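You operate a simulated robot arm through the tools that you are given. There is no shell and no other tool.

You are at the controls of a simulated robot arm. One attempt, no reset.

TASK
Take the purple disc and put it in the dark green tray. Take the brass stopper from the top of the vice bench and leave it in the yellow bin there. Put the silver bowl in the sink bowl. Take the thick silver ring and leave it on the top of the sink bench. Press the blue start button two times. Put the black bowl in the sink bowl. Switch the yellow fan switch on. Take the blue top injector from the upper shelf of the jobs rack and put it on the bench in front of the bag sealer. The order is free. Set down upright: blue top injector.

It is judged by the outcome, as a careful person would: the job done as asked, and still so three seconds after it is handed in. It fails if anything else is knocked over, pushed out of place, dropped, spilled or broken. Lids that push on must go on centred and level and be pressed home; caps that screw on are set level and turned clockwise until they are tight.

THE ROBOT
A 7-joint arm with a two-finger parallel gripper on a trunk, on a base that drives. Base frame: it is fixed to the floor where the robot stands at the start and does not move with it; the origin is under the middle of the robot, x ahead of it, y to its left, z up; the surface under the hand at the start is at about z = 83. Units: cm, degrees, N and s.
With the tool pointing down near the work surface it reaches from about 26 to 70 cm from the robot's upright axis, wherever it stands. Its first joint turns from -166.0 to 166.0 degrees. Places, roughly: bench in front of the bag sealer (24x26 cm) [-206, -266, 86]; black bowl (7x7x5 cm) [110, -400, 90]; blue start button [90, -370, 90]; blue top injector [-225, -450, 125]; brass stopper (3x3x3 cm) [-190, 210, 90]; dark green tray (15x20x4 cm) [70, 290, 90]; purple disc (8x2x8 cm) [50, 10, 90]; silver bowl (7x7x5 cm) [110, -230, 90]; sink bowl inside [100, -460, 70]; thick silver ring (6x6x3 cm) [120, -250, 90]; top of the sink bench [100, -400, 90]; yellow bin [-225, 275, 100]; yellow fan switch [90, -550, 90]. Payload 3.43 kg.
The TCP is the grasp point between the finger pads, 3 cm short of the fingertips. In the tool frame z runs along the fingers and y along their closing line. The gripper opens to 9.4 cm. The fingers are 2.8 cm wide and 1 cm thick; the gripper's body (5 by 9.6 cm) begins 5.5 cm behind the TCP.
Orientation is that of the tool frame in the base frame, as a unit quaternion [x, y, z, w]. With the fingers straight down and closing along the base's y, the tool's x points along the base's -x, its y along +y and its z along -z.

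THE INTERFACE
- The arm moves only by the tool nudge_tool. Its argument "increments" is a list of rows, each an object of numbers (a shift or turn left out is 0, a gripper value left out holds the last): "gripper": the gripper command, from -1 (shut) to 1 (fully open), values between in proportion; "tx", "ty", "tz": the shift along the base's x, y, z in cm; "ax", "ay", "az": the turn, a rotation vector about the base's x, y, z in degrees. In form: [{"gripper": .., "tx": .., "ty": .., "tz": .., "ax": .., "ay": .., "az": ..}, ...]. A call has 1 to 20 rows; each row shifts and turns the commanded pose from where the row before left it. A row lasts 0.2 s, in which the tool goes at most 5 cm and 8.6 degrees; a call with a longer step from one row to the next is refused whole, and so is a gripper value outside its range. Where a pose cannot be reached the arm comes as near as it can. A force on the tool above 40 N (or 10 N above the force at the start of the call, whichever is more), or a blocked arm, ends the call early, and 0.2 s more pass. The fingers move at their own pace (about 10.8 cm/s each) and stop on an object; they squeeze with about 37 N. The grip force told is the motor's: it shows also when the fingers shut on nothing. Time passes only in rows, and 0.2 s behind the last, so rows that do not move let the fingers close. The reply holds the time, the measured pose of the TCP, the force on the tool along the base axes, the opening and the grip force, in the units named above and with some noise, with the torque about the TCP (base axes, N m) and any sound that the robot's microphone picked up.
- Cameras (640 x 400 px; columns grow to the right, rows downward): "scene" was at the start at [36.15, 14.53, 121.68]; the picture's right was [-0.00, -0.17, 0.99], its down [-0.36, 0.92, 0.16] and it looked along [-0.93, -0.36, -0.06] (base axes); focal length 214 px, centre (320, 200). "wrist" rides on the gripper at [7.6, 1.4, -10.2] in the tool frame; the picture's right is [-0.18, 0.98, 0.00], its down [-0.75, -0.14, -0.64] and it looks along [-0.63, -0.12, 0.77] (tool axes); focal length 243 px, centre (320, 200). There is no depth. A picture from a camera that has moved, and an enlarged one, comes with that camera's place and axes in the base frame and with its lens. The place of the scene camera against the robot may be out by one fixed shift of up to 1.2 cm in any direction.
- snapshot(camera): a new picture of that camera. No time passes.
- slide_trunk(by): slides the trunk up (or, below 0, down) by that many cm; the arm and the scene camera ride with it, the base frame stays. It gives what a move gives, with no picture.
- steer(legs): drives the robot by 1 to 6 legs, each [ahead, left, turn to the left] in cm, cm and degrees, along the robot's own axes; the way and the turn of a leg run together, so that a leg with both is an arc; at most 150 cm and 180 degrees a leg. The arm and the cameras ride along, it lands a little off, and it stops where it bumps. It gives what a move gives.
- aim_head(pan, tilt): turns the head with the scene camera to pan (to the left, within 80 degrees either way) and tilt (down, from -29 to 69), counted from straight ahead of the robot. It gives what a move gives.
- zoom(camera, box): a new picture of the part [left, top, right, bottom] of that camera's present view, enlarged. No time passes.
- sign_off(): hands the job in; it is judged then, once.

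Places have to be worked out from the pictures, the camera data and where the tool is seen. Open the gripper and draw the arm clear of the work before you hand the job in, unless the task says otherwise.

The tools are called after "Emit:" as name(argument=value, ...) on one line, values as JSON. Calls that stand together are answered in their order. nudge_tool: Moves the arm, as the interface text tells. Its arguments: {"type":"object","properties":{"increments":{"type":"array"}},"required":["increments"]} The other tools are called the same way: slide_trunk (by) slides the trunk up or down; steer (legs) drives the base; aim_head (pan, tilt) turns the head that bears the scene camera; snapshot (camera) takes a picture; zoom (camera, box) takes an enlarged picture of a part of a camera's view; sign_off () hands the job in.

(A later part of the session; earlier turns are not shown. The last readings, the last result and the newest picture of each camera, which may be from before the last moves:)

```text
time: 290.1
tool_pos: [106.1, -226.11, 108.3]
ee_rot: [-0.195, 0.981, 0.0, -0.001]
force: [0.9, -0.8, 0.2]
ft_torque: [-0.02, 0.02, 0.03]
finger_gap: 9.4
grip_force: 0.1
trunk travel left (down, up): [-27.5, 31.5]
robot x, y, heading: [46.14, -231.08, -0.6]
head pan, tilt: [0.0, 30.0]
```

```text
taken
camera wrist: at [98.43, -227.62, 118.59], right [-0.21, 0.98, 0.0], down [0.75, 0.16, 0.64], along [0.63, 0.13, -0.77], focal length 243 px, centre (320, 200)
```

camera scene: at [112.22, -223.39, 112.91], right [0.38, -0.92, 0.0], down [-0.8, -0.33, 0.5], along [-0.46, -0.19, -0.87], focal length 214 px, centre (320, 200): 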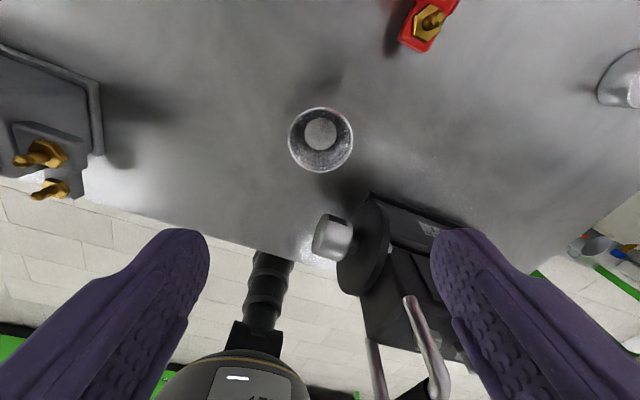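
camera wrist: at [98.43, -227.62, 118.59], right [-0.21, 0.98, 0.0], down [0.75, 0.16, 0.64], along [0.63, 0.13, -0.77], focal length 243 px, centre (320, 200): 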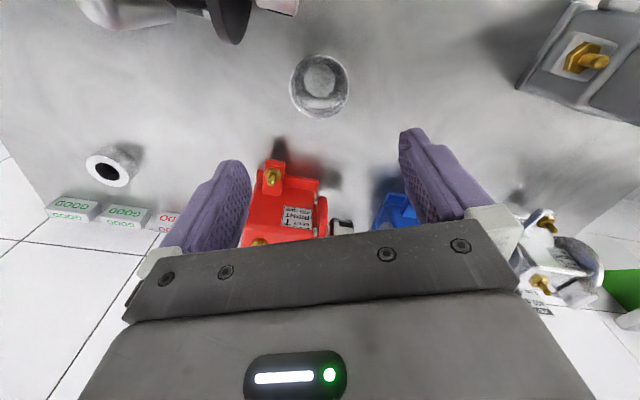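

The rim centre is at [106.5, -226.0] with rim at z≈88 and 7.2 cm wide. I descend to z 95 and check clearances.

Emit:
nudge_tool(increments=[{"tx": 0.4, "ty": 0.1, "tz": -4}, {"tz": -4}, {"tz": -3}, {"tz": -2}, {}])

Emit:
snapshot(camera="scene")

Emit:
snapshot(camera="wrist")

```text
time: 291.2
tool_pos: [106.56, -225.79, 95.32]
ee_rot: [-0.196, 0.981, 0.0, 0.0]
force: [-0.6, -0.5, -0.2]
ft_torque: [0.0, -0.01, 0.0]
finger_gap: 9.42
grip_force: 0.0
trunk travel left (down, up): [-27.5, 31.5]
robot x, y, heading: [46.48, -231.18, -0.6]
head pan, tilt: [0.0, 30.0]
```

```text
taken
camera scene: at [112.78, -223.31, 99.81], right [0.38, -0.92, 0.0], down [-0.8, -0.33, 0.5], along [-0.46, -0.19, -0.87], focal length 214 px, centre (320, 200)
```

scene: 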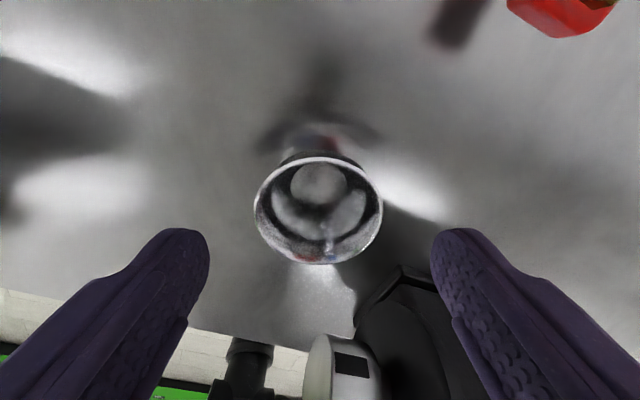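

```text
taken
camera wrist: at [98.99, -227.55, 105.5], right [-0.21, 0.98, 0.0], down [0.75, 0.16, 0.64], along [0.63, 0.13, -0.77], focal length 243 px, centre (320, 200)
```

wrist: 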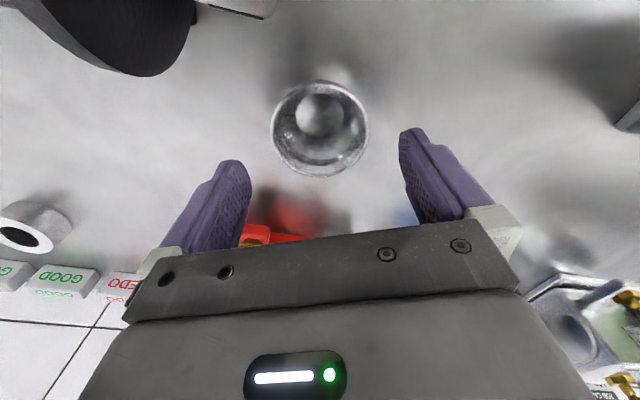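

Rim centre refines to [106.2, -226.0, 88.7]. I descend to z 90 so the tips sit 1.7 cm below the rim, then close gently.

Emit:
nudge_tool(increments=[{"tx": -0.3, "ty": -0.2, "tz": -2}, {"tz": -2}, {"tz": -1.3}, {}, {"gripper": 0.6}, {"gripper": 0.4}, {"gripper": -1}, {}, {}])

Emit:
snapshot(camera="scene")

```text
time: 293.2
tool_pos: [106.34, -226.19, 90.0]
ee_rot: [-0.196, 0.981, 0.0, 0.001]
force: [0.0, 0.4, 0.7]
ft_torque: [0.01, 0.01, 0.0]
finger_gap: 6.68
grip_force: 36.9
trunk travel left (down, up): [-27.5, 31.5]
robot x, y, heading: [46.34, -231.15, -0.6]
head pan, tilt: [0.0, 30.0]
```

```text
taken
camera scene: at [112.52, -223.49, 94.53], right [0.38, -0.92, 0.0], down [-0.8, -0.33, 0.5], along [-0.46, -0.19, -0.87], focal length 214 px, centre (320, 200)
```

scene: 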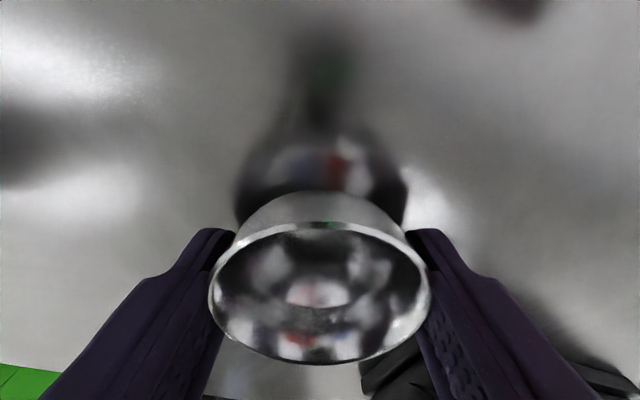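

The bowl is gripped (6.7 cm). I lift it straight up.

Emit:
nudge_tool(increments=[{"tz": 1}, {"tz": 2}, {"tz": 3}, {"tz": 4}, {"tz": 4}, {"tz": 4}, {"tz": 4}, {"tz": 4}, {"tz": 4}, {}])

Emit:
snapshot(camera="scene")

Emit:
snapshot(camera="wrist")

```text
time: 295.4
tool_pos: [106.27, -226.23, 120.12]
ee_rot: [-0.196, 0.981, 0.0, 0.0]
force: [0.3, -0.6, -1.0]
ft_torque: [-0.01, 0.06, 0.05]
finger_gap: 6.67
grip_force: 36.9
trunk travel left (down, up): [-27.5, 31.5]
robot x, y, heading: [46.52, -231.14, -0.6]
head pan, tilt: [0.0, 30.0]
```

```text
taken
camera scene: at [112.52, -223.52, 124.64], right [0.38, -0.92, 0.0], down [-0.8, -0.33, 0.5], along [-0.46, -0.19, -0.87], focal length 214 px, centre (320, 200)
```

scene: 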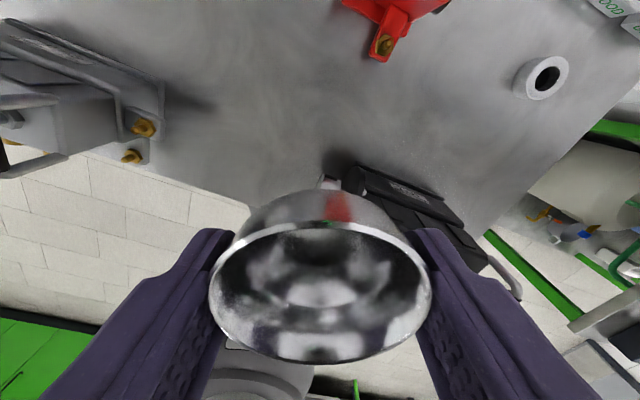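

```text
taken
camera wrist: at [98.73, -227.75, 130.33], right [-0.21, 0.98, 0.0], down [0.75, 0.16, 0.64], along [0.63, 0.13, -0.77], focal length 243 px, centre (320, 200)
```

wrist: 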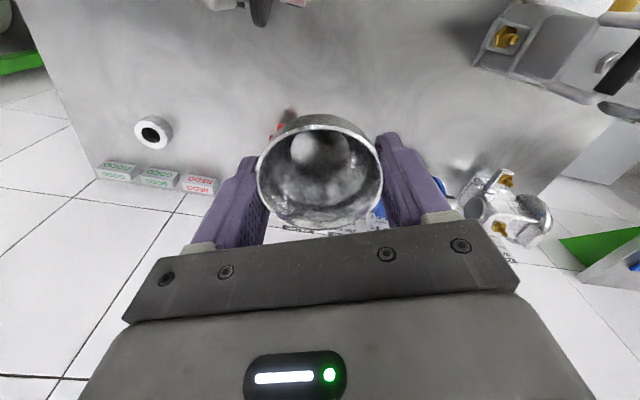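

The bowl is held well. I retract, unrotate the hand, back off and drive toward the sink bench.

Emit:
nudge_tool(increments=[{"ty": 1, "tz": 2}, {"tx": -4, "tz": 2}, {"tx": -4}, {"tx": -4}, {"tx": -4, "az": -8}, {"tx": -4, "az": -8}, {"tx": -4, "az": -8}, {"tx": -3}, {}])

Emit:
steer(legs=[[-45, 0, 0], [0, -150, 0], [0, -50, 0]])

Emit:
aim_head(pan=0, tilt=-29)

Emit:
snapshot(camera="scene")

```text
time: 297.4
tool_pos: [79.25, -225.18, 124.07]
ee_rot: [0.013, 1.0, 0.0, -0.001]
force: [0.3, -0.3, -1.1]
ft_torque: [0.02, -0.02, -0.01]
finger_gap: 6.67
grip_force: 36.7
trunk travel left (down, up): [-27.5, 31.5]
robot x, y, heading: [46.29, -231.28, -0.5]
head pan, tilt: [0.0, 30.0]
```

```text
time: 309.8
tool_pos: [31.49, -424.91, 124.12]
ee_rot: [0.012, 1.0, 0.0, 0.001]
force: [0.7, -0.5, -1.2]
ft_torque: [-0.01, -0.02, -0.03]
finger_gap: 6.69
grip_force: 37.2
trunk travel left (down, up): [-27.5, 31.5]
robot x, y, heading: [-1.3, -430.94, -0.4]
head pan, tilt: [0.0, 30.0]
```

```text
time: 311.1
tool_pos: [31.56, -424.82, 124.05]
ee_rot: [0.012, 1.0, 0.0, 0.0]
force: [0.0, 0.6, -1.0]
ft_torque: [-0.04, 0.02, 0.0]
finger_gap: 6.66
grip_force: 37.1
trunk travel left (down, up): [-27.5, 31.5]
robot x, y, heading: [-1.08, -431.15, -0.4]
head pan, tilt: [0.0, -28.6]
```

```text
taken
camera scene: at [47.12, -424.95, 130.94], right [-0.02, -1.0, 0.0], down [-0.88, 0.02, -0.48], along [0.48, -0.01, -0.88], focal length 214 px, centre (320, 200)
```

scene: 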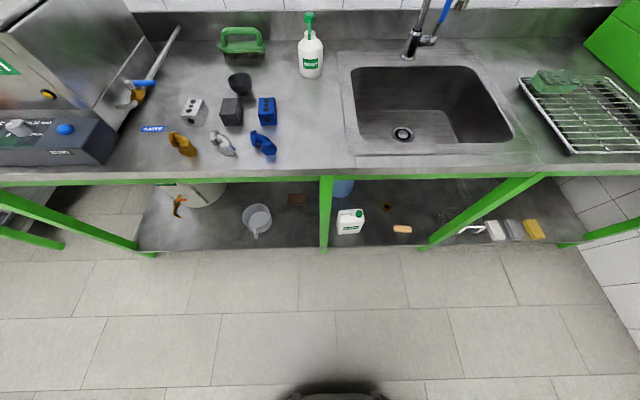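

The sink basin opening spans about x 90–127, y -438…-481, floor near z 70; the black bowl is at about [125, -397]. I drive to face the sink and look straight down into it.

Emit:
aim_head(pan=0, tilt=0)

Emit:
steer(legs=[[42, -40, 0]])

Emit:
snapshot(camera="scene")

Emit:
snapshot(camera="wrist")

```text
time: 312.0
tool_pos: [31.69, -424.86, 124.07]
ee_rot: [0.012, 1.0, 0.0, 0.0]
force: [-0.4, 0.1, -1.0]
ft_torque: [-0.02, 0.01, 0.02]
finger_gap: 6.67
grip_force: 37.1
trunk travel left (down, up): [-27.5, 31.5]
robot x, y, heading: [-0.94, -430.83, -0.5]
head pan, tilt: [0.0, 0.0]
```

```text
time: 315.3
tool_pos: [72.86, -465.78, 124.12]
ee_rot: [0.014, 1.0, 0.0, 0.001]
force: [-0.6, -1.1, -1.5]
ft_torque: [0.02, -0.01, 0.0]
finger_gap: 6.69
grip_force: 36.9
trunk travel left (down, up): [-27.5, 31.5]
robot x, y, heading: [40.05, -471.71, -0.7]
head pan, tilt: [0.0, 0.0]
```

```text
taken
camera scene: at [84.28, -465.85, 128.63], right [-0.03, -1.0, 0.0], down [-1.0, 0.03, 0.0], along [0.0, 0.0, -1.0], focal length 214 px, centre (320, 200)
```

scene: 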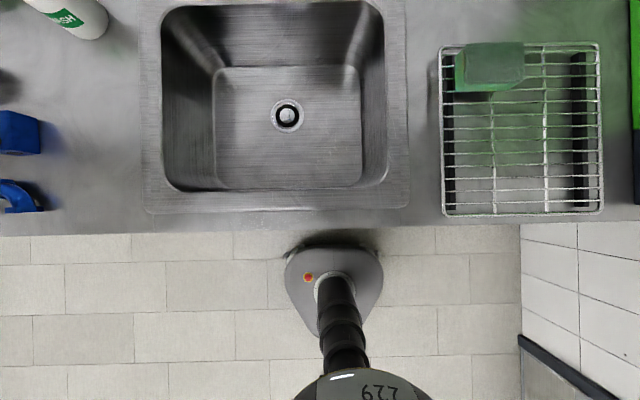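

```text
taken
camera wrist: at [65.2, -464.19, 134.28], right [0.21, 0.98, 0.0], down [0.75, -0.16, 0.64], along [0.63, -0.14, -0.77], focal length 243 px, centre (320, 200)
```

wrist: 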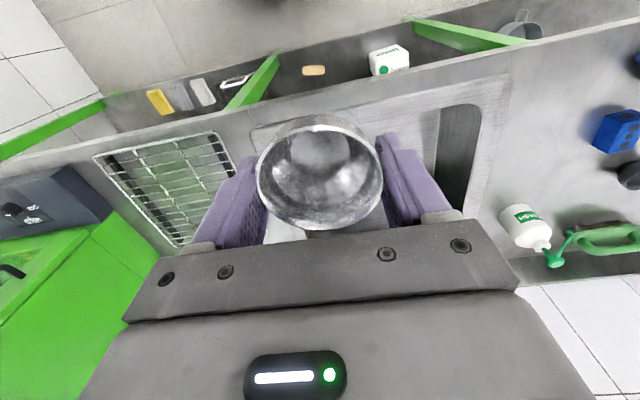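

The basin floor spans x 88–121, y -437…-477. I check the tap above the sink before reaching in.

Emit:
aim_head(pan=0, tilt=-29)

Emit:
snapshot(camera="scene")

```text
time: 316.2
tool_pos: [72.82, -465.76, 124.18]
ee_rot: [0.012, 1.0, 0.0, 0.0]
force: [0.1, -0.3, -1.4]
ft_torque: [0.01, 0.02, 0.04]
finger_gap: 6.67
grip_force: 37.3
trunk travel left (down, up): [-27.5, 31.5]
robot x, y, heading: [39.23, -471.91, -0.5]
head pan, tilt: [0.0, -28.6]
```

```text
taken
camera scene: at [88.25, -465.92, 130.94], right [-0.03, -1.0, 0.0], down [-0.88, 0.02, -0.48], along [0.48, -0.01, -0.88], focal length 214 px, centre (320, 200)
```

scene: 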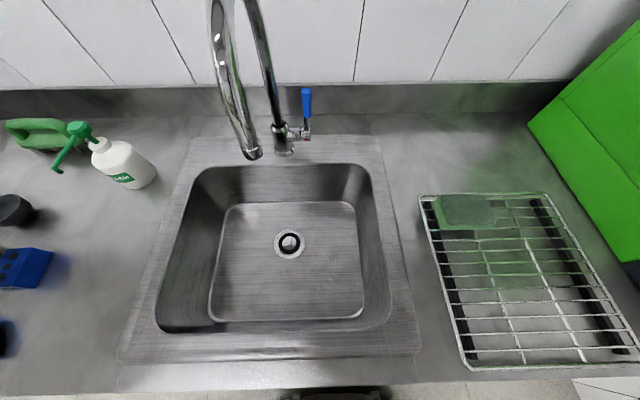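

The gooseneck spout hangs over the sink around y -453, x 112–120. I keep to its right: I place this bowl at about [106, -469].

Emit:
aim_head(pan=0, tilt=30)

Emit:
nudge_tool(increments=[{"tx": 4, "ty": -1}, {"tx": 4, "ty": -1}, {"tx": 4, "ty": -1.2}, {"tx": 4}, {"tx": 4}, {"tx": 4}, {"tx": 4}, {"tx": 4}, {"tx": 1.5}, {"tz": -4}, {"tz": -4}, {"tz": -4}, {"tz": -4}, {"tz": -4}, {}])

Emit:
snapshot(camera="scene")

Emit:
snapshot(camera="wrist")

```text
time: 317.5
tool_pos: [72.75, -465.76, 124.1]
ee_rot: [0.012, 1.0, 0.0, 0.0]
force: [-0.5, -0.8, -0.8]
ft_torque: [-0.03, 0.02, -0.01]
finger_gap: 6.68
grip_force: 36.9
trunk travel left (down, up): [-27.5, 31.5]
robot x, y, heading: [39.8, -471.89, -0.9]
head pan, tilt: [0.0, 30.0]
```

```text
time: 320.7
tool_pos: [106.34, -468.96, 104.07]
ee_rot: [0.014, 1.0, 0.0, 0.0]
force: [-0.6, -0.1, -0.9]
ft_torque: [-0.03, 0.01, -0.01]
finger_gap: 6.69
grip_force: 37.0
trunk travel left (down, up): [-27.5, 31.5]
robot x, y, heading: [39.46, -471.59, -0.6]
head pan, tilt: [0.0, 30.0]
```

```text
taken
camera scene: at [112.93, -468.85, 108.55], right [-0.03, -1.0, 0.0], down [-0.87, 0.02, 0.5], along [-0.5, 0.01, -0.87], focal length 214 px, centre (320, 200)
```

scene: 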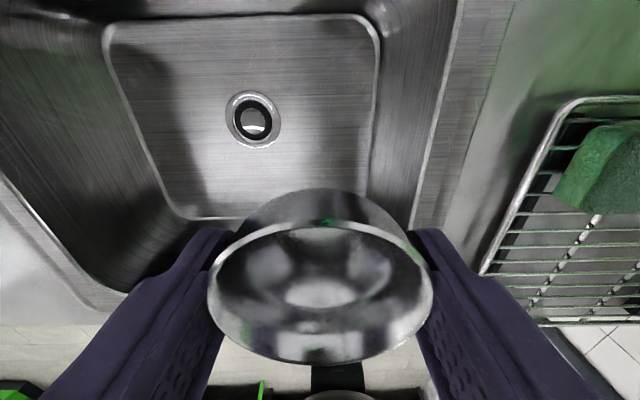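

```text
taken
camera wrist: at [98.69, -467.32, 114.23], right [0.21, 0.98, 0.0], down [0.75, -0.16, 0.64], along [0.63, -0.14, -0.77], focal length 243 px, centre (320, 200)
```

wrist: 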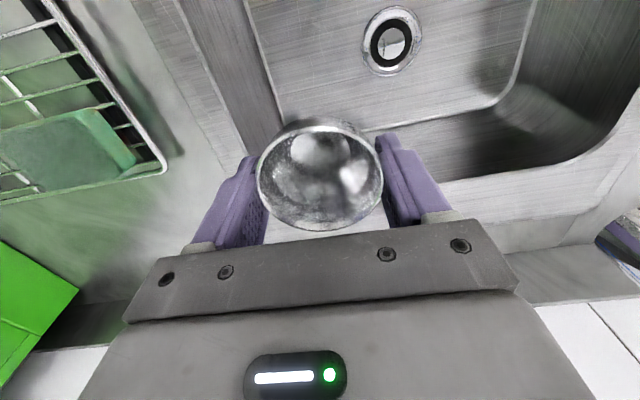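

The hand is above the right part of the basin floor. I lower the bowl into the basin to z 80, then creep to contact.

Emit:
nudge_tool(increments=[{"tz": -4}, {"tz": -4}, {"tz": -4}, {"tz": -4}, {"tz": -4}, {"tz": -3}, {}])

Emit:
snapshot(camera="wrist")

Emit:
snapshot(camera="scene")

```text
time: 322.3
tool_pos: [106.28, -469.02, 81.01]
ee_rot: [0.013, 1.0, 0.0, 0.0]
force: [-0.1, 0.2, -1.0]
ft_torque: [0.05, -0.01, -0.02]
finger_gap: 6.69
grip_force: 37.5
trunk travel left (down, up): [-27.5, 31.5]
robot x, y, heading: [39.89, -471.89, -0.5]
head pan, tilt: [0.0, 30.0]
```

```text
taken
camera wrist: at [98.65, -467.41, 91.16], right [0.21, 0.98, 0.0], down [0.75, -0.16, 0.64], along [0.63, -0.14, -0.77], focal length 243 px, centre (320, 200)
```

wrist: 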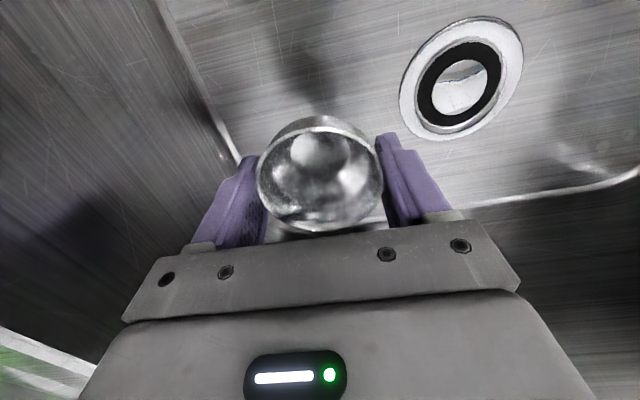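

```text
taken
camera scene: at [112.9, -468.94, 85.47], right [-0.03, -1.0, 0.0], down [-0.87, 0.02, 0.5], along [-0.5, 0.01, -0.87], focal length 214 px, centre (320, 200)
```

scene: 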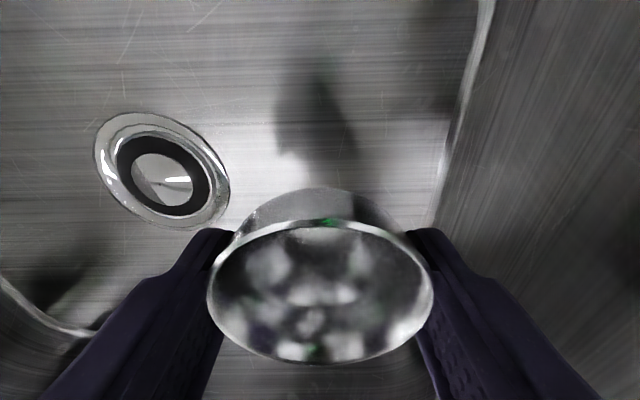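

The right finger is close to the basin's curved edge, so I shift 1.5 cm toward the middle and creep down to contact.

Emit:
nudge_tool(increments=[{"ty": 1.5}, {"tz": -1.5}, {"tz": -1}, {"tz": -0.6}, {"tz": -0.5}, {"tz": -0.4}, {}])

Emit:
nudge_tool(increments=[{"tz": -0.3}, {"tz": -0.3}, {}])

```text
time: 323.9
tool_pos: [106.32, -467.52, 77.14]
ee_rot: [0.013, 1.0, 0.0, 0.001]
force: [0.7, -0.1, -0.2]
ft_torque: [0.0, 0.01, -0.01]
finger_gap: 6.66
grip_force: 37.3
trunk travel left (down, up): [-27.5, 31.5]
robot x, y, heading: [39.7, -471.82, -0.6]
head pan, tilt: [0.0, 30.0]
```

```text
time: 324.7
tool_pos: [106.25, -467.47, 76.52]
ee_rot: [0.013, 1.0, -0.001, 0.0]
force: [0.1, 0.6, -0.8]
ft_torque: [-0.02, -0.03, 0.0]
finger_gap: 6.67
grip_force: 36.9
trunk travel left (down, up): [-27.5, 31.5]
robot x, y, heading: [39.97, -471.81, -0.8]
head pan, tilt: [0.0, 30.0]
```

Still hanging free; I continue down in small steps watching the force.

Emit:
nudge_tool(increments=[{"tz": -0.3}, {"tz": -0.3}, {"tz": -0.3}, {}])

Emit:
nudge_tool(increments=[{"tz": -0.3}, {"tz": -0.3}, {}])

```text
time: 325.7
tool_pos: [106.24, -467.48, 75.6]
ee_rot: [0.013, 1.0, 0.0, -0.001]
force: [-0.3, 0.0, -1.3]
ft_torque: [0.0, -0.01, -0.03]
finger_gap: 6.64
grip_force: 36.9
trunk travel left (down, up): [-27.5, 31.5]
robot x, y, heading: [39.84, -471.76, -0.5]
head pan, tilt: [0.0, 30.0]
```

```text
time: 326.5
tool_pos: [106.08, -467.5, 75.2]
ee_rot: [0.013, 1.0, 0.0, 0.0]
force: [0.7, -0.5, -0.9]
ft_torque: [0.0, 0.03, 0.03]
finger_gap: 6.68
grip_force: 36.9
out of reach, approached as far as the arm can: row 2
trunk travel left (down, up): [-27.5, 31.5]
robot x, y, heading: [39.88, -471.91, -0.8]
head pan, tilt: [0.0, 30.0]
```

The arm reaches its limit at z 75.2. I use the trunk to go lower, checking contact.

Emit:
slide_trunk(by=-1)

Emit:
slide_trunk(by=-0.6)

Emit:
snapshot(camera="scene")

```text
time: 327.1
tool_pos: [106.04, -467.58, 74.61]
ee_rot: [0.014, 1.0, 0.001, 0.003]
force: [3.7, 1.8, 30.4]
ft_torque: [0.01, -0.16, -0.04]
finger_gap: 6.68
grip_force: 37.0
trunk travel left (down, up): [-26.5, 32.5]
robot x, y, heading: [39.7, -471.6, -0.6]
head pan, tilt: [0.0, 30.0]
```

```text
time: 327.6
tool_pos: [106.13, -467.52, 74.1]
ee_rot: [0.013, 1.0, 0.0, 0.001]
force: [-3.5, -1.1, 15.8]
ft_torque: [0.19, 0.24, 0.07]
finger_gap: 6.67
grip_force: 36.9
trunk travel left (down, up): [-25.9, 33.1]
robot x, y, heading: [39.64, -472.03, -0.5]
head pan, tilt: [0.0, 30.0]
stopped: the force on the tool passed its limit at 43 N (the readings are from after the stop); the commanded pose is now the measured one
```

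```text
taken
camera scene: at [112.76, -467.43, 78.54], right [-0.03, -1.0, 0.0], down [-0.87, 0.02, 0.5], along [-0.5, 0.01, -0.87], focal length 214 px, centre (320, 200)
```

scene: 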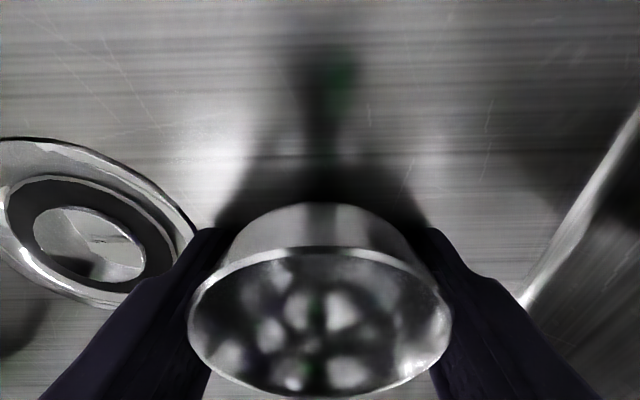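

The bowl rests on the basin floor. I ease up slightly, open the fingers and lift out.

Emit:
nudge_tool(increments=[{"tz": 0.3}, {}, {"gripper": 0.55}, {"gripper": 0.8}, {}, {"tz": 1}, {"tz": 3}, {"tz": 4}, {"tz": 4}, {"tz": 4}, {"tz": 4}, {"tz": 4}, {"tz": 4}, {"tz": 4}, {"tz": 4}, {"tz": 4}, {}])

Emit:
snapshot(camera="scene")

Emit:
snapshot(camera="wrist")

```text
time: 331.2
tool_pos: [112.52, -466.22, 112.26]
ee_rot: [0.014, 1.0, 0.0, 0.0]
force: [0.1, -0.2, -0.2]
ft_torque: [0.01, 0.05, -0.02]
finger_gap: 8.45
grip_force: 0.1
out of reach, approached as far as the arm can: row 6, 7, 8, 9, 10, 11, 12, 13
trunk travel left (down, up): [-25.9, 33.1]
robot x, y, heading: [40.07, -471.9, -0.5]
head pan, tilt: [0.0, 30.0]
```

```text
taken
camera scene: at [119.28, -466.02, 116.75], right [-0.03, -1.0, 0.0], down [-0.87, 0.02, 0.5], along [-0.5, 0.01, -0.87], focal length 214 px, centre (320, 200)
```

scene: 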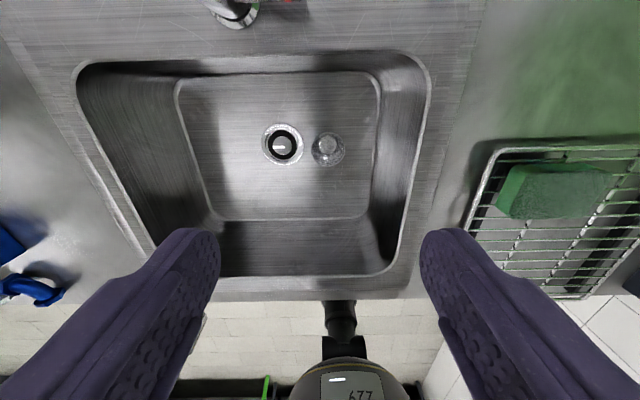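

```text
taken
camera wrist: at [105.02, -464.48, 122.42], right [0.21, 0.98, 0.0], down [0.75, -0.16, 0.64], along [0.63, -0.14, -0.77], focal length 243 px, centre (320, 200)
```

wrist: 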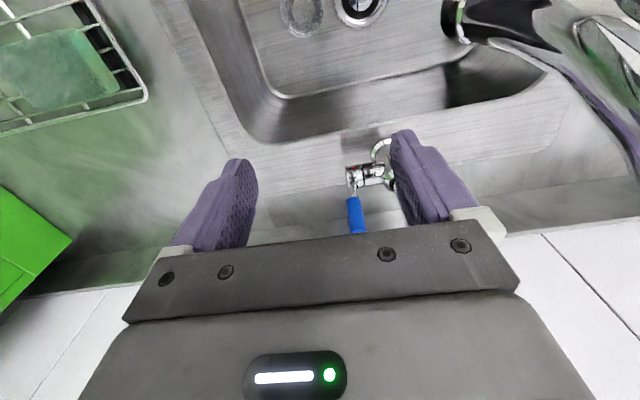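

The silver bowl is upright in the sink. The arm drifted forward near the tap, so I carefully retract away from it.

Emit:
nudge_tool(increments=[{"tx": -3, "ty": -1}, {"tx": -4, "ty": -0.5}, {"tx": -4}, {"tx": -4}, {"tx": -4}, {"tx": -4}, {"tx": -4}, {"tx": -4}, {"tx": -4}, {"tx": -3, "tz": 3}, {"tz": 4}, {}])

Emit:
slide_trunk(by=1.6)

Emit:
aim_head(pan=0, tilt=0)

Emit:
snapshot(camera="scene")

```text
time: 333.8
tool_pos: [111.15, -465.67, 120.15]
ee_rot: [0.013, 1.0, 0.0, 0.001]
force: [-0.2, 0.7, 0.1]
ft_torque: [0.01, 0.0, -0.03]
finger_gap: 8.46
grip_force: 0.1
out of reach, approached as far as the arm can: row 1, 2, 3, 4, 5, 6, 7, 8, 9, 10, 11
trunk travel left (down, up): [-25.9, 33.1]
robot x, y, heading: [39.74, -472.13, -0.6]
head pan, tilt: [0.0, 30.0]
```

```text
time: 334.4
tool_pos: [111.31, -465.8, 121.9]
ee_rot: [0.014, 1.0, 0.0, 0.0]
force: [0.7, -0.2, 1.2]
ft_torque: [-0.01, 0.02, -0.02]
finger_gap: 8.48
grip_force: 0.1
trunk travel left (down, up): [-27.5, 31.5]
robot x, y, heading: [39.79, -471.83, -0.4]
head pan, tilt: [0.0, 30.0]
```

```text
time: 335.4
tool_pos: [111.14, -465.71, 121.92]
ee_rot: [0.014, 1.0, 0.0, 0.0]
force: [0.0, -0.2, -0.6]
ft_torque: [-0.02, 0.0, 0.02]
finger_gap: 8.45
grip_force: 0.1
trunk travel left (down, up): [-27.5, 31.5]
robot x, y, heading: [40.16, -471.93, -0.2]
head pan, tilt: [0.0, 0.0]
```

```text
taken
camera scene: at [122.69, -465.77, 126.39], right [-0.03, -1.0, 0.0], down [-1.0, 0.03, 0.0], along [0.0, 0.0, -1.0], focal length 214 px, centre (320, 200)
```

scene: 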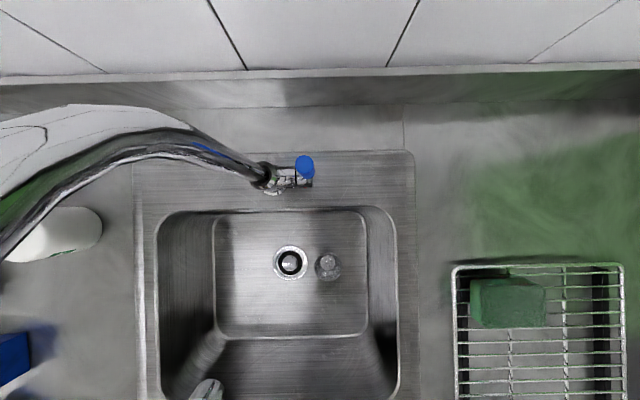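

The arm's inward moves are refused in this posture. I back the base out instead, which draws the hand away from the tap, and then sort out the arm in free space.

Emit:
aim_head(pan=0, tilt=30)

Emit:
steer(legs=[[-50, 0, 0]])

Emit:
nudge_tool(increments=[{"tz": 2, "tx": -1}, {"tz": 2, "tx": -2}, {"tx": -3}, {"tx": -3}, {"tx": -3}, {}])

Emit:
snapshot(camera="scene")

```text
time: 336.3
tool_pos: [111.29, -465.74, 121.81]
ee_rot: [0.014, 1.0, 0.0, 0.0]
force: [-0.2, -0.5, -1.1]
ft_torque: [-0.02, 0.0, 0.04]
finger_gap: 8.45
grip_force: 0.0
trunk travel left (down, up): [-27.5, 31.5]
robot x, y, heading: [40.23, -471.72, -0.5]
head pan, tilt: [0.0, 30.0]
```

```text
time: 339.2
tool_pos: [61.18, -465.06, 121.82]
ee_rot: [0.012, 1.0, 0.0, 0.0]
force: [0.8, -1.4, -0.2]
ft_torque: [0.01, -0.03, 0.01]
finger_gap: 8.46
grip_force: 0.0
trunk travel left (down, up): [-27.5, 31.5]
robot x, y, heading: [-9.87, -470.85, -0.8]
head pan, tilt: [0.0, 30.0]
```

```text
time: 340.6
tool_pos: [49.25, -465.11, 125.88]
ee_rot: [0.013, 1.0, -0.001, 0.001]
force: [0.0, -0.7, 0.4]
ft_torque: [-0.01, 0.03, 0.01]
finger_gap: 8.42
grip_force: 0.2
trunk travel left (down, up): [-27.5, 31.5]
robot x, y, heading: [-10.07, -471.43, -0.4]
head pan, tilt: [0.0, 30.0]
```

```text
taken
camera scene: at [55.85, -464.98, 130.42], right [-0.03, -1.0, 0.0], down [-0.87, 0.02, 0.5], along [-0.5, 0.01, -0.87], focal length 214 px, centre (320, 200)
```

scene: 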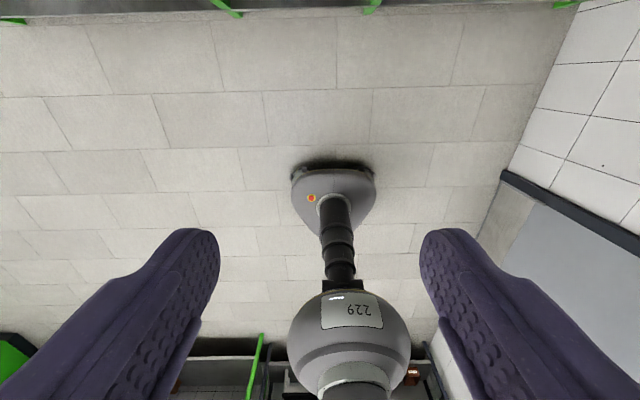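

Arm control is normal again. I retract to the usual posture and go to the black bowl near [116, -400], viewing from above.

Emit:
nudge_tool(increments=[{"tx": -4}, {"tx": -4}, {"tx": -4}, {"tx": -4}, {"tx": -4}, {"tx": -4}, {"tx": -2}, {}])

Emit:
steer(legs=[[0, 66, 0], [50, 0, 0]])

Emit:
aim_head(pan=0, tilt=-15)

Emit:
snapshot(camera="scene")

```text
time: 342.4
tool_pos: [23.22, -465.22, 125.73]
ee_rot: [0.011, 1.0, 0.001, 0.0]
force: [0.6, -0.7, 0.6]
ft_torque: [-0.02, 0.01, 0.0]
finger_gap: 8.46
grip_force: 0.0
trunk travel left (down, up): [-27.5, 31.5]
robot x, y, heading: [-10.15, -471.33, -0.7]
head pan, tilt: [0.0, 30.0]
```

```text
time: 348.6
tool_pos: [74.04, -400.27, 125.8]
ee_rot: [0.017, 1.0, 0.0, 0.0]
force: [1.4, 0.5, 0.3]
ft_torque: [0.01, 0.01, -0.01]
finger_gap: 8.47
grip_force: 0.1
trunk travel left (down, up): [-27.5, 31.5]
robot x, y, heading: [40.68, -406.38, -0.9]
head pan, tilt: [0.0, 30.0]
```

```text
time: 349.8
tool_pos: [73.95, -400.27, 125.83]
ee_rot: [0.016, 1.0, 0.0, 0.001]
force: [0.0, -0.7, -0.2]
ft_torque: [0.02, 0.03, -0.01]
finger_gap: 8.47
grip_force: 0.1
trunk travel left (down, up): [-27.5, 31.5]
robot x, y, heading: [40.51, -406.28, -1.0]
head pan, tilt: [0.0, -15.0]
```

```text
taken
camera scene: at [87.66, -400.48, 131.29], right [-0.03, -1.0, 0.0], down [-0.97, 0.03, -0.26], along [0.26, -0.01, -0.97], focal length 214 px, centre (320, 200)
```

scene: 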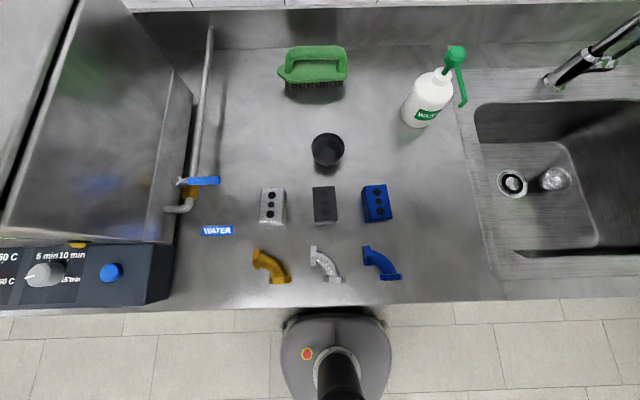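

The black bowl is at about [111.3, -403]; the blue START button near [86, -364]. I drive 7 cm closer and move over the bowl.

Emit:
aim_head(pan=0, tilt=30)

Emit:
steer(legs=[[8, 0, 0.8]])

Emit:
nudge_tool(increments=[{"gripper": 1, "tx": 4, "ty": -0.8}, {"tx": 4, "ty": -0.8}, {"tx": 4, "ty": -0.8}, {"tx": 4}, {"tx": 4}, {"tx": 4}, {"tx": 4}, {"tz": -4}, {"tz": -4}, {"tz": -4}, {"tz": -4}, {}])

Emit:
snapshot(camera="scene")

Emit:
snapshot(camera="wrist")

```text
time: 350.9
tool_pos: [73.93, -400.36, 125.72]
ee_rot: [0.017, 1.0, 0.0, 0.001]
force: [0.0, 0.0, -0.2]
ft_torque: [-0.05, 0.0, 0.03]
finger_gap: 8.48
grip_force: 0.2
trunk travel left (down, up): [-27.5, 31.5]
robot x, y, heading: [40.77, -406.13, -1.0]
head pan, tilt: [0.0, 30.0]
```

```text
time: 351.9
tool_pos: [81.89, -399.99, 125.7]
ee_rot: [0.009, 1.0, 0.0, -0.001]
force: [1.2, -0.5, 1.1]
ft_torque: [0.03, 0.03, 0.02]
finger_gap: 8.46
grip_force: 0.1
trunk travel left (down, up): [-27.5, 31.5]
robot x, y, heading: [48.35, -406.37, -0.3]
head pan, tilt: [0.0, 30.0]
```

```text
time: 354.5
tool_pos: [109.82, -402.29, 109.74]
ee_rot: [0.01, 1.0, 0.0, 0.001]
force: [1.1, 0.8, 0.8]
ft_torque: [-0.01, -0.03, 0.0]
finger_gap: 9.4
grip_force: 0.1
trunk travel left (down, up): [-27.5, 31.5]
robot x, y, heading: [48.47, -406.57, 0.1]
head pan, tilt: [0.0, 30.0]
```

```text
taken
camera scene: at [116.44, -402.19, 114.27], right [-0.02, -1.0, 0.0], down [-0.87, 0.02, 0.5], along [-0.5, 0.01, -0.87], focal length 214 px, centre (320, 200)
```

scene: 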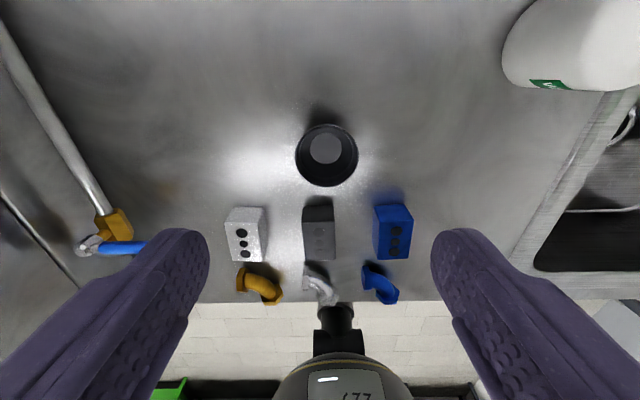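

```text
taken
camera wrist: at [102.17, -400.77, 119.93], right [0.2, 0.98, 0.0], down [0.75, -0.15, 0.64], along [0.63, -0.13, -0.77], focal length 243 px, centre (320, 200)
```

wrist: 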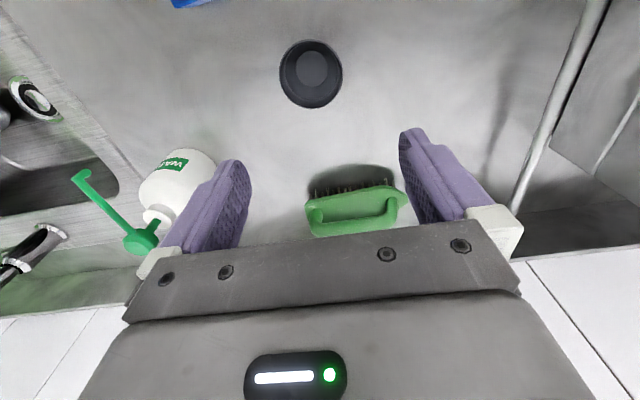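

The black bowl's rim centre is about [108.5, -402.9, 90]. I centre over it and descend to z 97 to re-check.

Emit:
nudge_tool(increments=[{"tx": -1.2, "ty": -0.6, "tz": -4}, {"tz": -4}, {"tz": -4}, {}])

Emit:
snapshot(camera="scene")

Emit:
snapshot(camera="wrist")

```text
time: 355.5
tool_pos: [108.71, -402.78, 97.63]
ee_rot: [0.01, 1.0, 0.0, 0.001]
force: [-0.4, 0.4, -0.1]
ft_torque: [0.01, 0.02, -0.01]
finger_gap: 9.39
grip_force: 0.0
trunk travel left (down, up): [-27.5, 31.5]
robot x, y, heading: [48.46, -406.39, 0.0]
head pan, tilt: [0.0, 30.0]
```

```text
taken
camera scene: at [115.27, -402.76, 102.29], right [-0.02, -1.0, 0.0], down [-0.87, 0.02, 0.5], along [-0.5, 0.01, -0.87], focal length 214 px, centre (320, 200)
```

scene: 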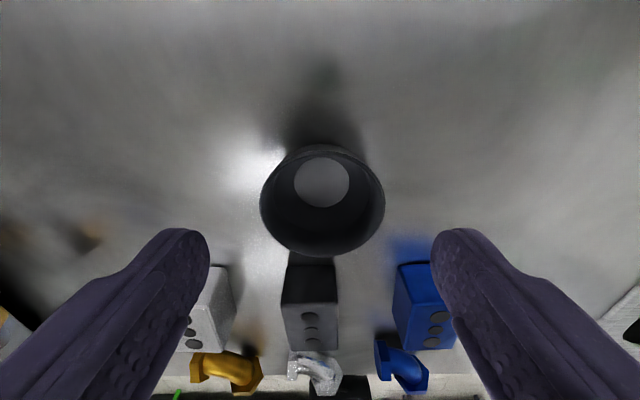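

```text
taken
camera wrist: at [101.0, -401.34, 107.96], right [0.2, 0.98, 0.0], down [0.75, -0.15, 0.64], along [0.63, -0.13, -0.77], focal length 243 px, centre (320, 200)
```

wrist: 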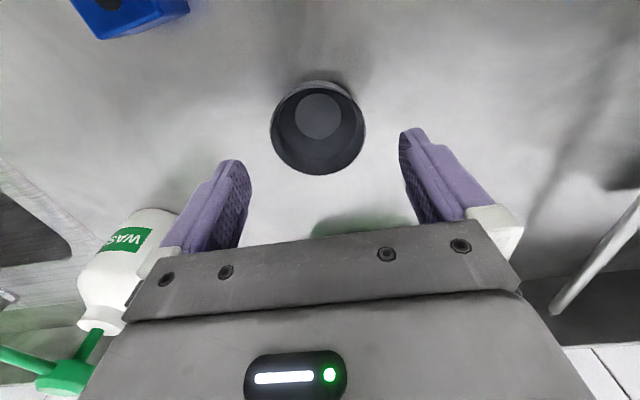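

The rim is at z 90.5 and centred. I descend to z 91.8 and close on the bowl.

Emit:
nudge_tool(increments=[{"tx": -0.3, "ty": -0.1, "tz": -2}, {"tz": -2}, {"tz": -1.8}, {}, {"gripper": 0.6}, {"gripper": 0.4}, {"gripper": -1}, {}, {}])

Emit:
nudge_tool(increments=[{"tz": 1}, {"tz": 2}, {"tz": 3}, {"tz": 4}, {"tz": 4}, {"tz": 4}, {"tz": 4}, {"tz": 4}, {"tz": 4}, {"tz": 4}, {}])

Emit:
snapshot(camera="scene")

```text
time: 357.5
tool_pos: [108.29, -403.04, 91.98]
ee_rot: [0.009, 1.0, 0.0, 0.0]
force: [0.4, 0.1, 0.0]
ft_torque: [-0.01, 0.0, -0.03]
finger_gap: 6.79
grip_force: 37.4
trunk travel left (down, up): [-27.5, 31.5]
robot x, y, heading: [48.67, -406.21, 0.3]
head pan, tilt: [0.0, 30.0]
```

```text
time: 359.9
tool_pos: [108.15, -403.11, 126.06]
ee_rot: [0.01, 1.0, 0.001, 0.0]
force: [0.0, -0.2, -1.1]
ft_torque: [-0.02, -0.03, 0.04]
finger_gap: 6.77
grip_force: 38.1
trunk travel left (down, up): [-27.5, 31.5]
robot x, y, heading: [48.71, -406.67, -0.1]
head pan, tilt: [0.0, 30.0]
```

```text
taken
camera scene: at [114.86, -402.94, 130.55], right [-0.02, -1.0, 0.0], down [-0.87, 0.02, 0.5], along [-0.5, 0.01, -0.87], focal length 214 px, centre (320, 200)
```

scene: 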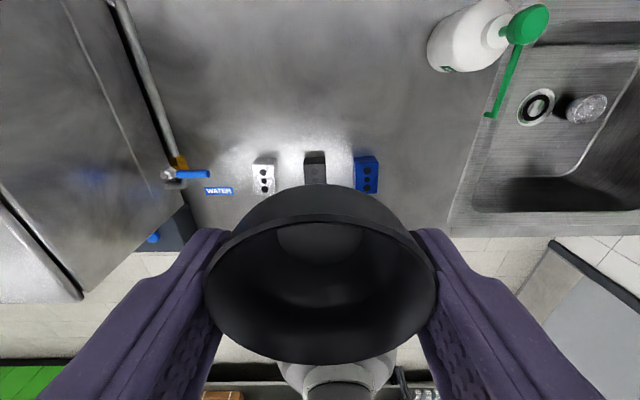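

The black bowl is held. The spout tip is near [107.7, -456.5, 109], so I'll place this bowl at the left of the basin near [102, -445]. I retract and slide over.

Emit:
nudge_tool(increments=[{"tx": -4}, {"tx": -4}, {"tx": -4}, {"tx": -4}, {"tx": -4}, {"tx": -4}, {"tx": -3}, {}])

Emit:
steer(legs=[[-3, -43, 0]])

Emit:
aim_head(pan=0, tilt=-10)

Emit:
snapshot(camera="scene")

```text
time: 361.7
tool_pos: [81.36, -403.06, 126.01]
ee_rot: [0.009, 1.0, 0.0, 0.001]
force: [-0.3, 0.4, -1.4]
ft_torque: [0.01, 0.01, -0.06]
finger_gap: 6.75
grip_force: 36.2
trunk travel left (down, up): [-27.5, 31.5]
robot x, y, heading: [48.54, -405.95, 0.0]
head pan, tilt: [0.0, 30.0]
```

```text
time: 364.4
tool_pos: [78.19, -446.51, 126.07]
ee_rot: [0.009, 1.0, 0.001, 0.001]
force: [0.6, 0.4, -0.8]
ft_torque: [-0.01, -0.01, 0.02]
finger_gap: 6.78
grip_force: 37.9
trunk travel left (down, up): [-27.5, 31.5]
robot x, y, heading: [45.79, -449.74, -0.1]
head pan, tilt: [0.0, 30.0]
```

```text
time: 365.5
tool_pos: [78.21, -446.32, 126.13]
ee_rot: [0.01, 1.0, 0.0, 0.001]
force: [-0.5, 0.7, -1.6]
ft_torque: [0.03, 0.0, -0.02]
finger_gap: 6.79
grip_force: 36.5
trunk travel left (down, up): [-27.5, 31.5]
robot x, y, heading: [45.58, -449.74, -0.3]
head pan, tilt: [0.0, -10.0]
```

```text
taken
camera scene: at [91.2, -446.28, 131.11], right [-0.02, -1.0, 0.0], down [-0.98, 0.02, -0.17], along [0.17, 0.0, -0.98], focal length 214 px, centre (320, 200)
```

scene: 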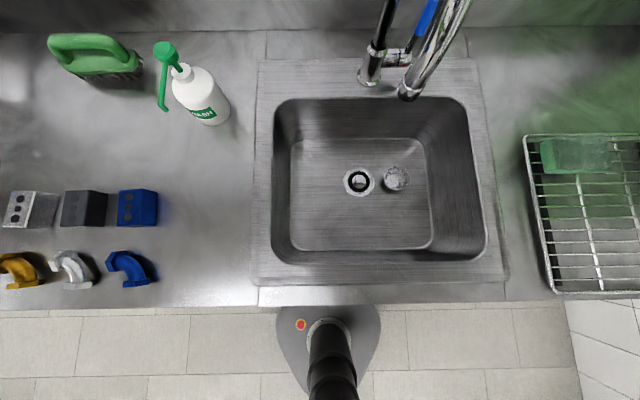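

Spout tip confirmed at [107.6, -457, 108]. I move the bowl over [101.5, -445.5] and lower it into the basin.

Emit:
aim_head(pan=0, tilt=30)

Emit:
nudge_tool(increments=[{"tx": 4, "ty": 0.5}, {"tx": 4, "ty": 0.4}, {"tx": 4}, {"tx": 4}, {"tx": 4}, {"tx": 3.3}, {"tz": -4}, {"tz": -4}, {"tz": -4}, {"tz": -4}, {"tz": -4}, {"tz": -4}, {}])

Emit:
snapshot(camera="scene")

Emit:
snapshot(camera="wrist")

```text
time: 366.5
tool_pos: [78.22, -446.36, 126.08]
ee_rot: [0.01, 1.0, 0.0, 0.001]
force: [0.0, 0.4, -0.9]
ft_torque: [0.01, 0.0, -0.03]
finger_gap: 6.75
grip_force: 36.9
trunk travel left (down, up): [-27.5, 31.5]
robot x, y, heading: [45.88, -449.46, -0.1]
head pan, tilt: [0.0, 30.0]
```

```text
time: 369.3
tool_pos: [101.61, -445.42, 101.79]
ee_rot: [0.01, 1.0, -0.001, 0.0]
force: [0.9, -1.1, -1.3]
ft_torque: [-0.01, -0.01, 0.01]
finger_gap: 6.75
grip_force: 37.2
trunk travel left (down, up): [-27.5, 31.5]
robot x, y, heading: [45.7, -449.85, -0.3]
head pan, tilt: [0.0, 30.0]
```

```text
taken
camera scene: at [108.14, -445.29, 106.34], right [-0.02, -1.0, 0.0], down [-0.87, 0.02, 0.5], along [-0.5, 0.01, -0.87], focal length 214 px, centre (320, 200)
```

scene: 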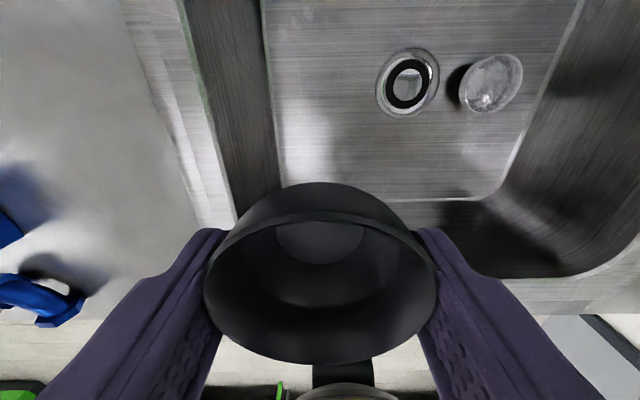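

```text
taken
camera wrist: at [93.87, -443.86, 112.0], right [0.2, 0.98, 0.0], down [0.75, -0.15, 0.64], along [0.63, -0.13, -0.77], focal length 243 px, centre (320, 200)
```

wrist: 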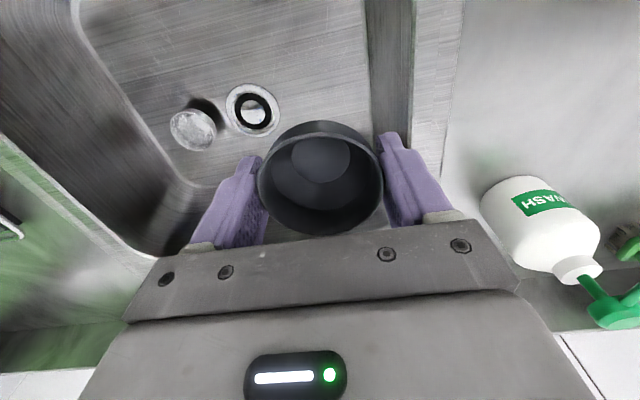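

The bowl is over the left part of the basin. I shift 1 cm toward the middle and lower to just above the floor.

Emit:
nudge_tool(increments=[{"ty": -1, "tz": -4}, {"tz": -4}, {"tz": -4}, {"tz": -4}, {"tz": -4}, {"tz": -3}, {"tz": -1.5}, {}])

Emit:
snapshot(camera="scene")

```text
time: 371.1
tool_pos: [101.56, -446.47, 77.43]
ee_rot: [0.01, 1.0, -0.001, 0.0]
force: [0.2, 0.8, -0.5]
ft_torque: [0.02, 0.01, -0.02]
finger_gap: 6.79
grip_force: 36.6
trunk travel left (down, up): [-27.5, 31.5]
robot x, y, heading: [45.38, -450.05, -0.1]
head pan, tilt: [0.0, 30.0]
```

```text
taken
camera scene: at [108.15, -446.22, 81.89], right [-0.02, -1.0, 0.0], down [-0.87, 0.02, 0.5], along [-0.5, 0.01, -0.87], focal length 214 px, centre (320, 200)
```

scene: 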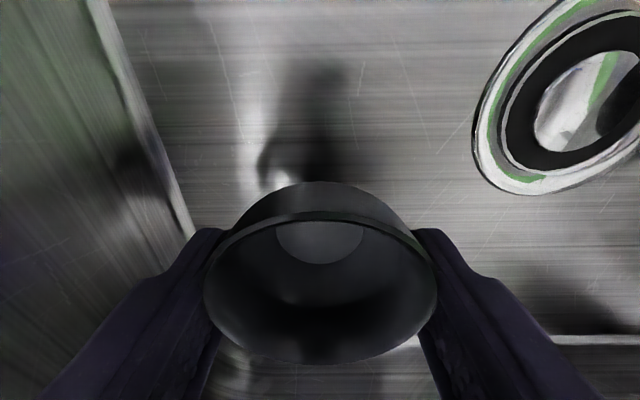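

The left finger is near the basin side, so I shift 1 cm more to the right and creep down to contact.

Emit:
nudge_tool(increments=[{"ty": -1}, {"tz": -0.6}, {"tz": -0.5}, {"tz": -0.4}, {"tz": -0.3}, {}])

Emit:
nudge_tool(increments=[{"tz": -0.3}, {"tz": -0.3}, {}])

```text
time: 372.5
tool_pos: [101.53, -447.38, 75.63]
ee_rot: [0.009, 1.0, 0.0, 0.0]
force: [-0.3, -0.8, -1.5]
ft_torque: [-0.02, -0.01, 0.01]
finger_gap: 6.77
grip_force: 37.2
trunk travel left (down, up): [-27.5, 31.5]
robot x, y, heading: [45.59, -449.65, -0.2]
head pan, tilt: [0.0, 30.0]
```

```text
time: 373.3
tool_pos: [101.59, -447.38, 75.07]
ee_rot: [0.01, 1.0, 0.0, 0.002]
force: [0.6, 0.5, -0.8]
ft_torque: [0.0, 0.02, 0.0]
finger_gap: 6.79
grip_force: 37.3
trunk travel left (down, up): [-27.5, 31.5]
robot x, y, heading: [45.54, -449.66, -0.2]
head pan, tilt: [0.0, 30.0]
```

Nearly there; two more small steps.

Emit:
nudge_tool(increments=[{"tz": -0.25}, {"tz": -0.25}, {}])

Emit:
nudge_tool(increments=[{"tz": -0.25}, {}])

```text
time: 374.1
tool_pos: [101.49, -447.44, 74.87]
ee_rot: [0.01, 1.0, 0.0, 0.002]
force: [1.1, -1.2, 31.6]
ft_torque: [0.01, -0.08, 0.04]
finger_gap: 6.77
grip_force: 36.6
trunk travel left (down, up): [-27.5, 31.5]
robot x, y, heading: [45.54, -449.36, -0.2]
head pan, tilt: [0.0, 30.0]
```

```text
time: 374.7
tool_pos: [101.44, -447.43, 74.42]
ee_rot: [0.009, 1.0, 0.0, 0.003]
force: [5.4, -1.6, 32.1]
ft_torque: [-0.03, -0.43, 0.01]
finger_gap: 6.77
grip_force: 37.1
trunk travel left (down, up): [-27.5, 31.5]
robot x, y, heading: [45.45, -449.56, -0.2]
head pan, tilt: [0.0, 30.0]
```

Contact on the basin floor. I ease up, release and lift out in stages.

Emit:
nudge_tool(increments=[{"tz": 0.4}, {}, {"gripper": 0.55}, {"gripper": 0.7}, {}, {"tz": 1}, {"tz": 2}, {"tz": 3}, {"tz": 3}, {}])

Emit:
snapshot(camera="scene")

```text
time: 376.9
tool_pos: [101.45, -447.33, 83.69]
ee_rot: [0.009, 1.0, 0.0, 0.002]
force: [0.1, 0.4, -0.8]
ft_torque: [0.01, 0.01, -0.03]
finger_gap: 8.0
grip_force: 0.1
trunk travel left (down, up): [-27.5, 31.5]
robot x, y, heading: [45.48, -449.48, 0.1]
head pan, tilt: [0.0, 30.0]
```

```text
taken
camera scene: at [108.14, -447.16, 88.16], right [-0.02, -1.0, 0.0], down [-0.87, 0.02, 0.5], along [-0.5, 0.01, -0.87], focal length 214 px, centre (320, 200)
```

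scene: 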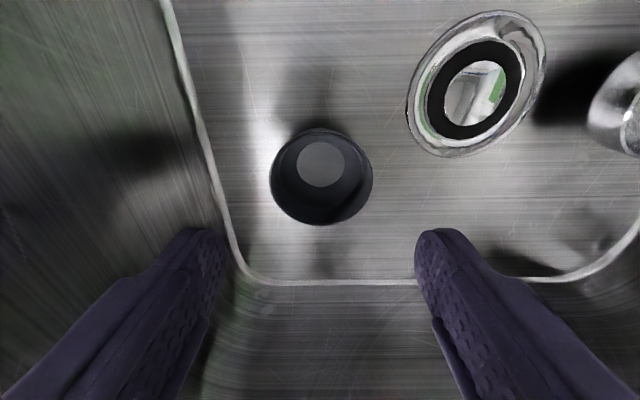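

The black bowl stands in the sink. I lift out straight up, then retract.

Emit:
nudge_tool(increments=[{"tz": 4}, {"tz": 4}, {"tz": 4}, {"tz": 4}, {"tz": 4}, {"tz": 4}, {"tz": 4}, {"tz": 4}, {"tz": 4}, {"tz": 4}, {"tz": 2}, {}])

Emit:
nudge_tool(increments=[{"tx": -4}, {"tx": -4}, {"tx": -4}, {"tx": -4}, {"tx": -4}, {"tx": -3}, {}])

Emit:
snapshot(camera="scene")

```text
time: 379.5
tool_pos: [101.61, -447.36, 125.71]
ee_rot: [0.01, 1.0, 0.0, 0.002]
force: [0.2, -0.5, -0.4]
ft_torque: [0.0, -0.02, 0.04]
finger_gap: 8.02
grip_force: 0.1
trunk travel left (down, up): [-27.5, 31.5]
robot x, y, heading: [45.34, -449.65, -0.2]
head pan, tilt: [0.0, 30.0]
```

```text
time: 381.1
tool_pos: [78.45, -447.35, 125.69]
ee_rot: [0.01, 1.0, 0.0, 0.001]
force: [0.1, -0.4, 0.4]
ft_torque: [0.04, 0.01, -0.02]
finger_gap: 8.0
grip_force: 0.1
trunk travel left (down, up): [-27.5, 31.5]
robot x, y, heading: [45.49, -449.7, 0.1]
head pan, tilt: [0.0, 30.0]
```

```text
taken
camera scene: at [85.19, -447.17, 130.21], right [-0.02, -1.0, 0.0], down [-0.87, 0.02, 0.5], along [-0.5, 0.01, -0.87], focal length 214 px, centre (320, 200)
```

scene: 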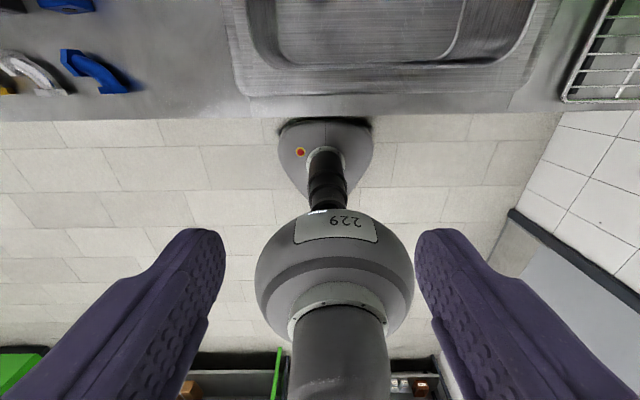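

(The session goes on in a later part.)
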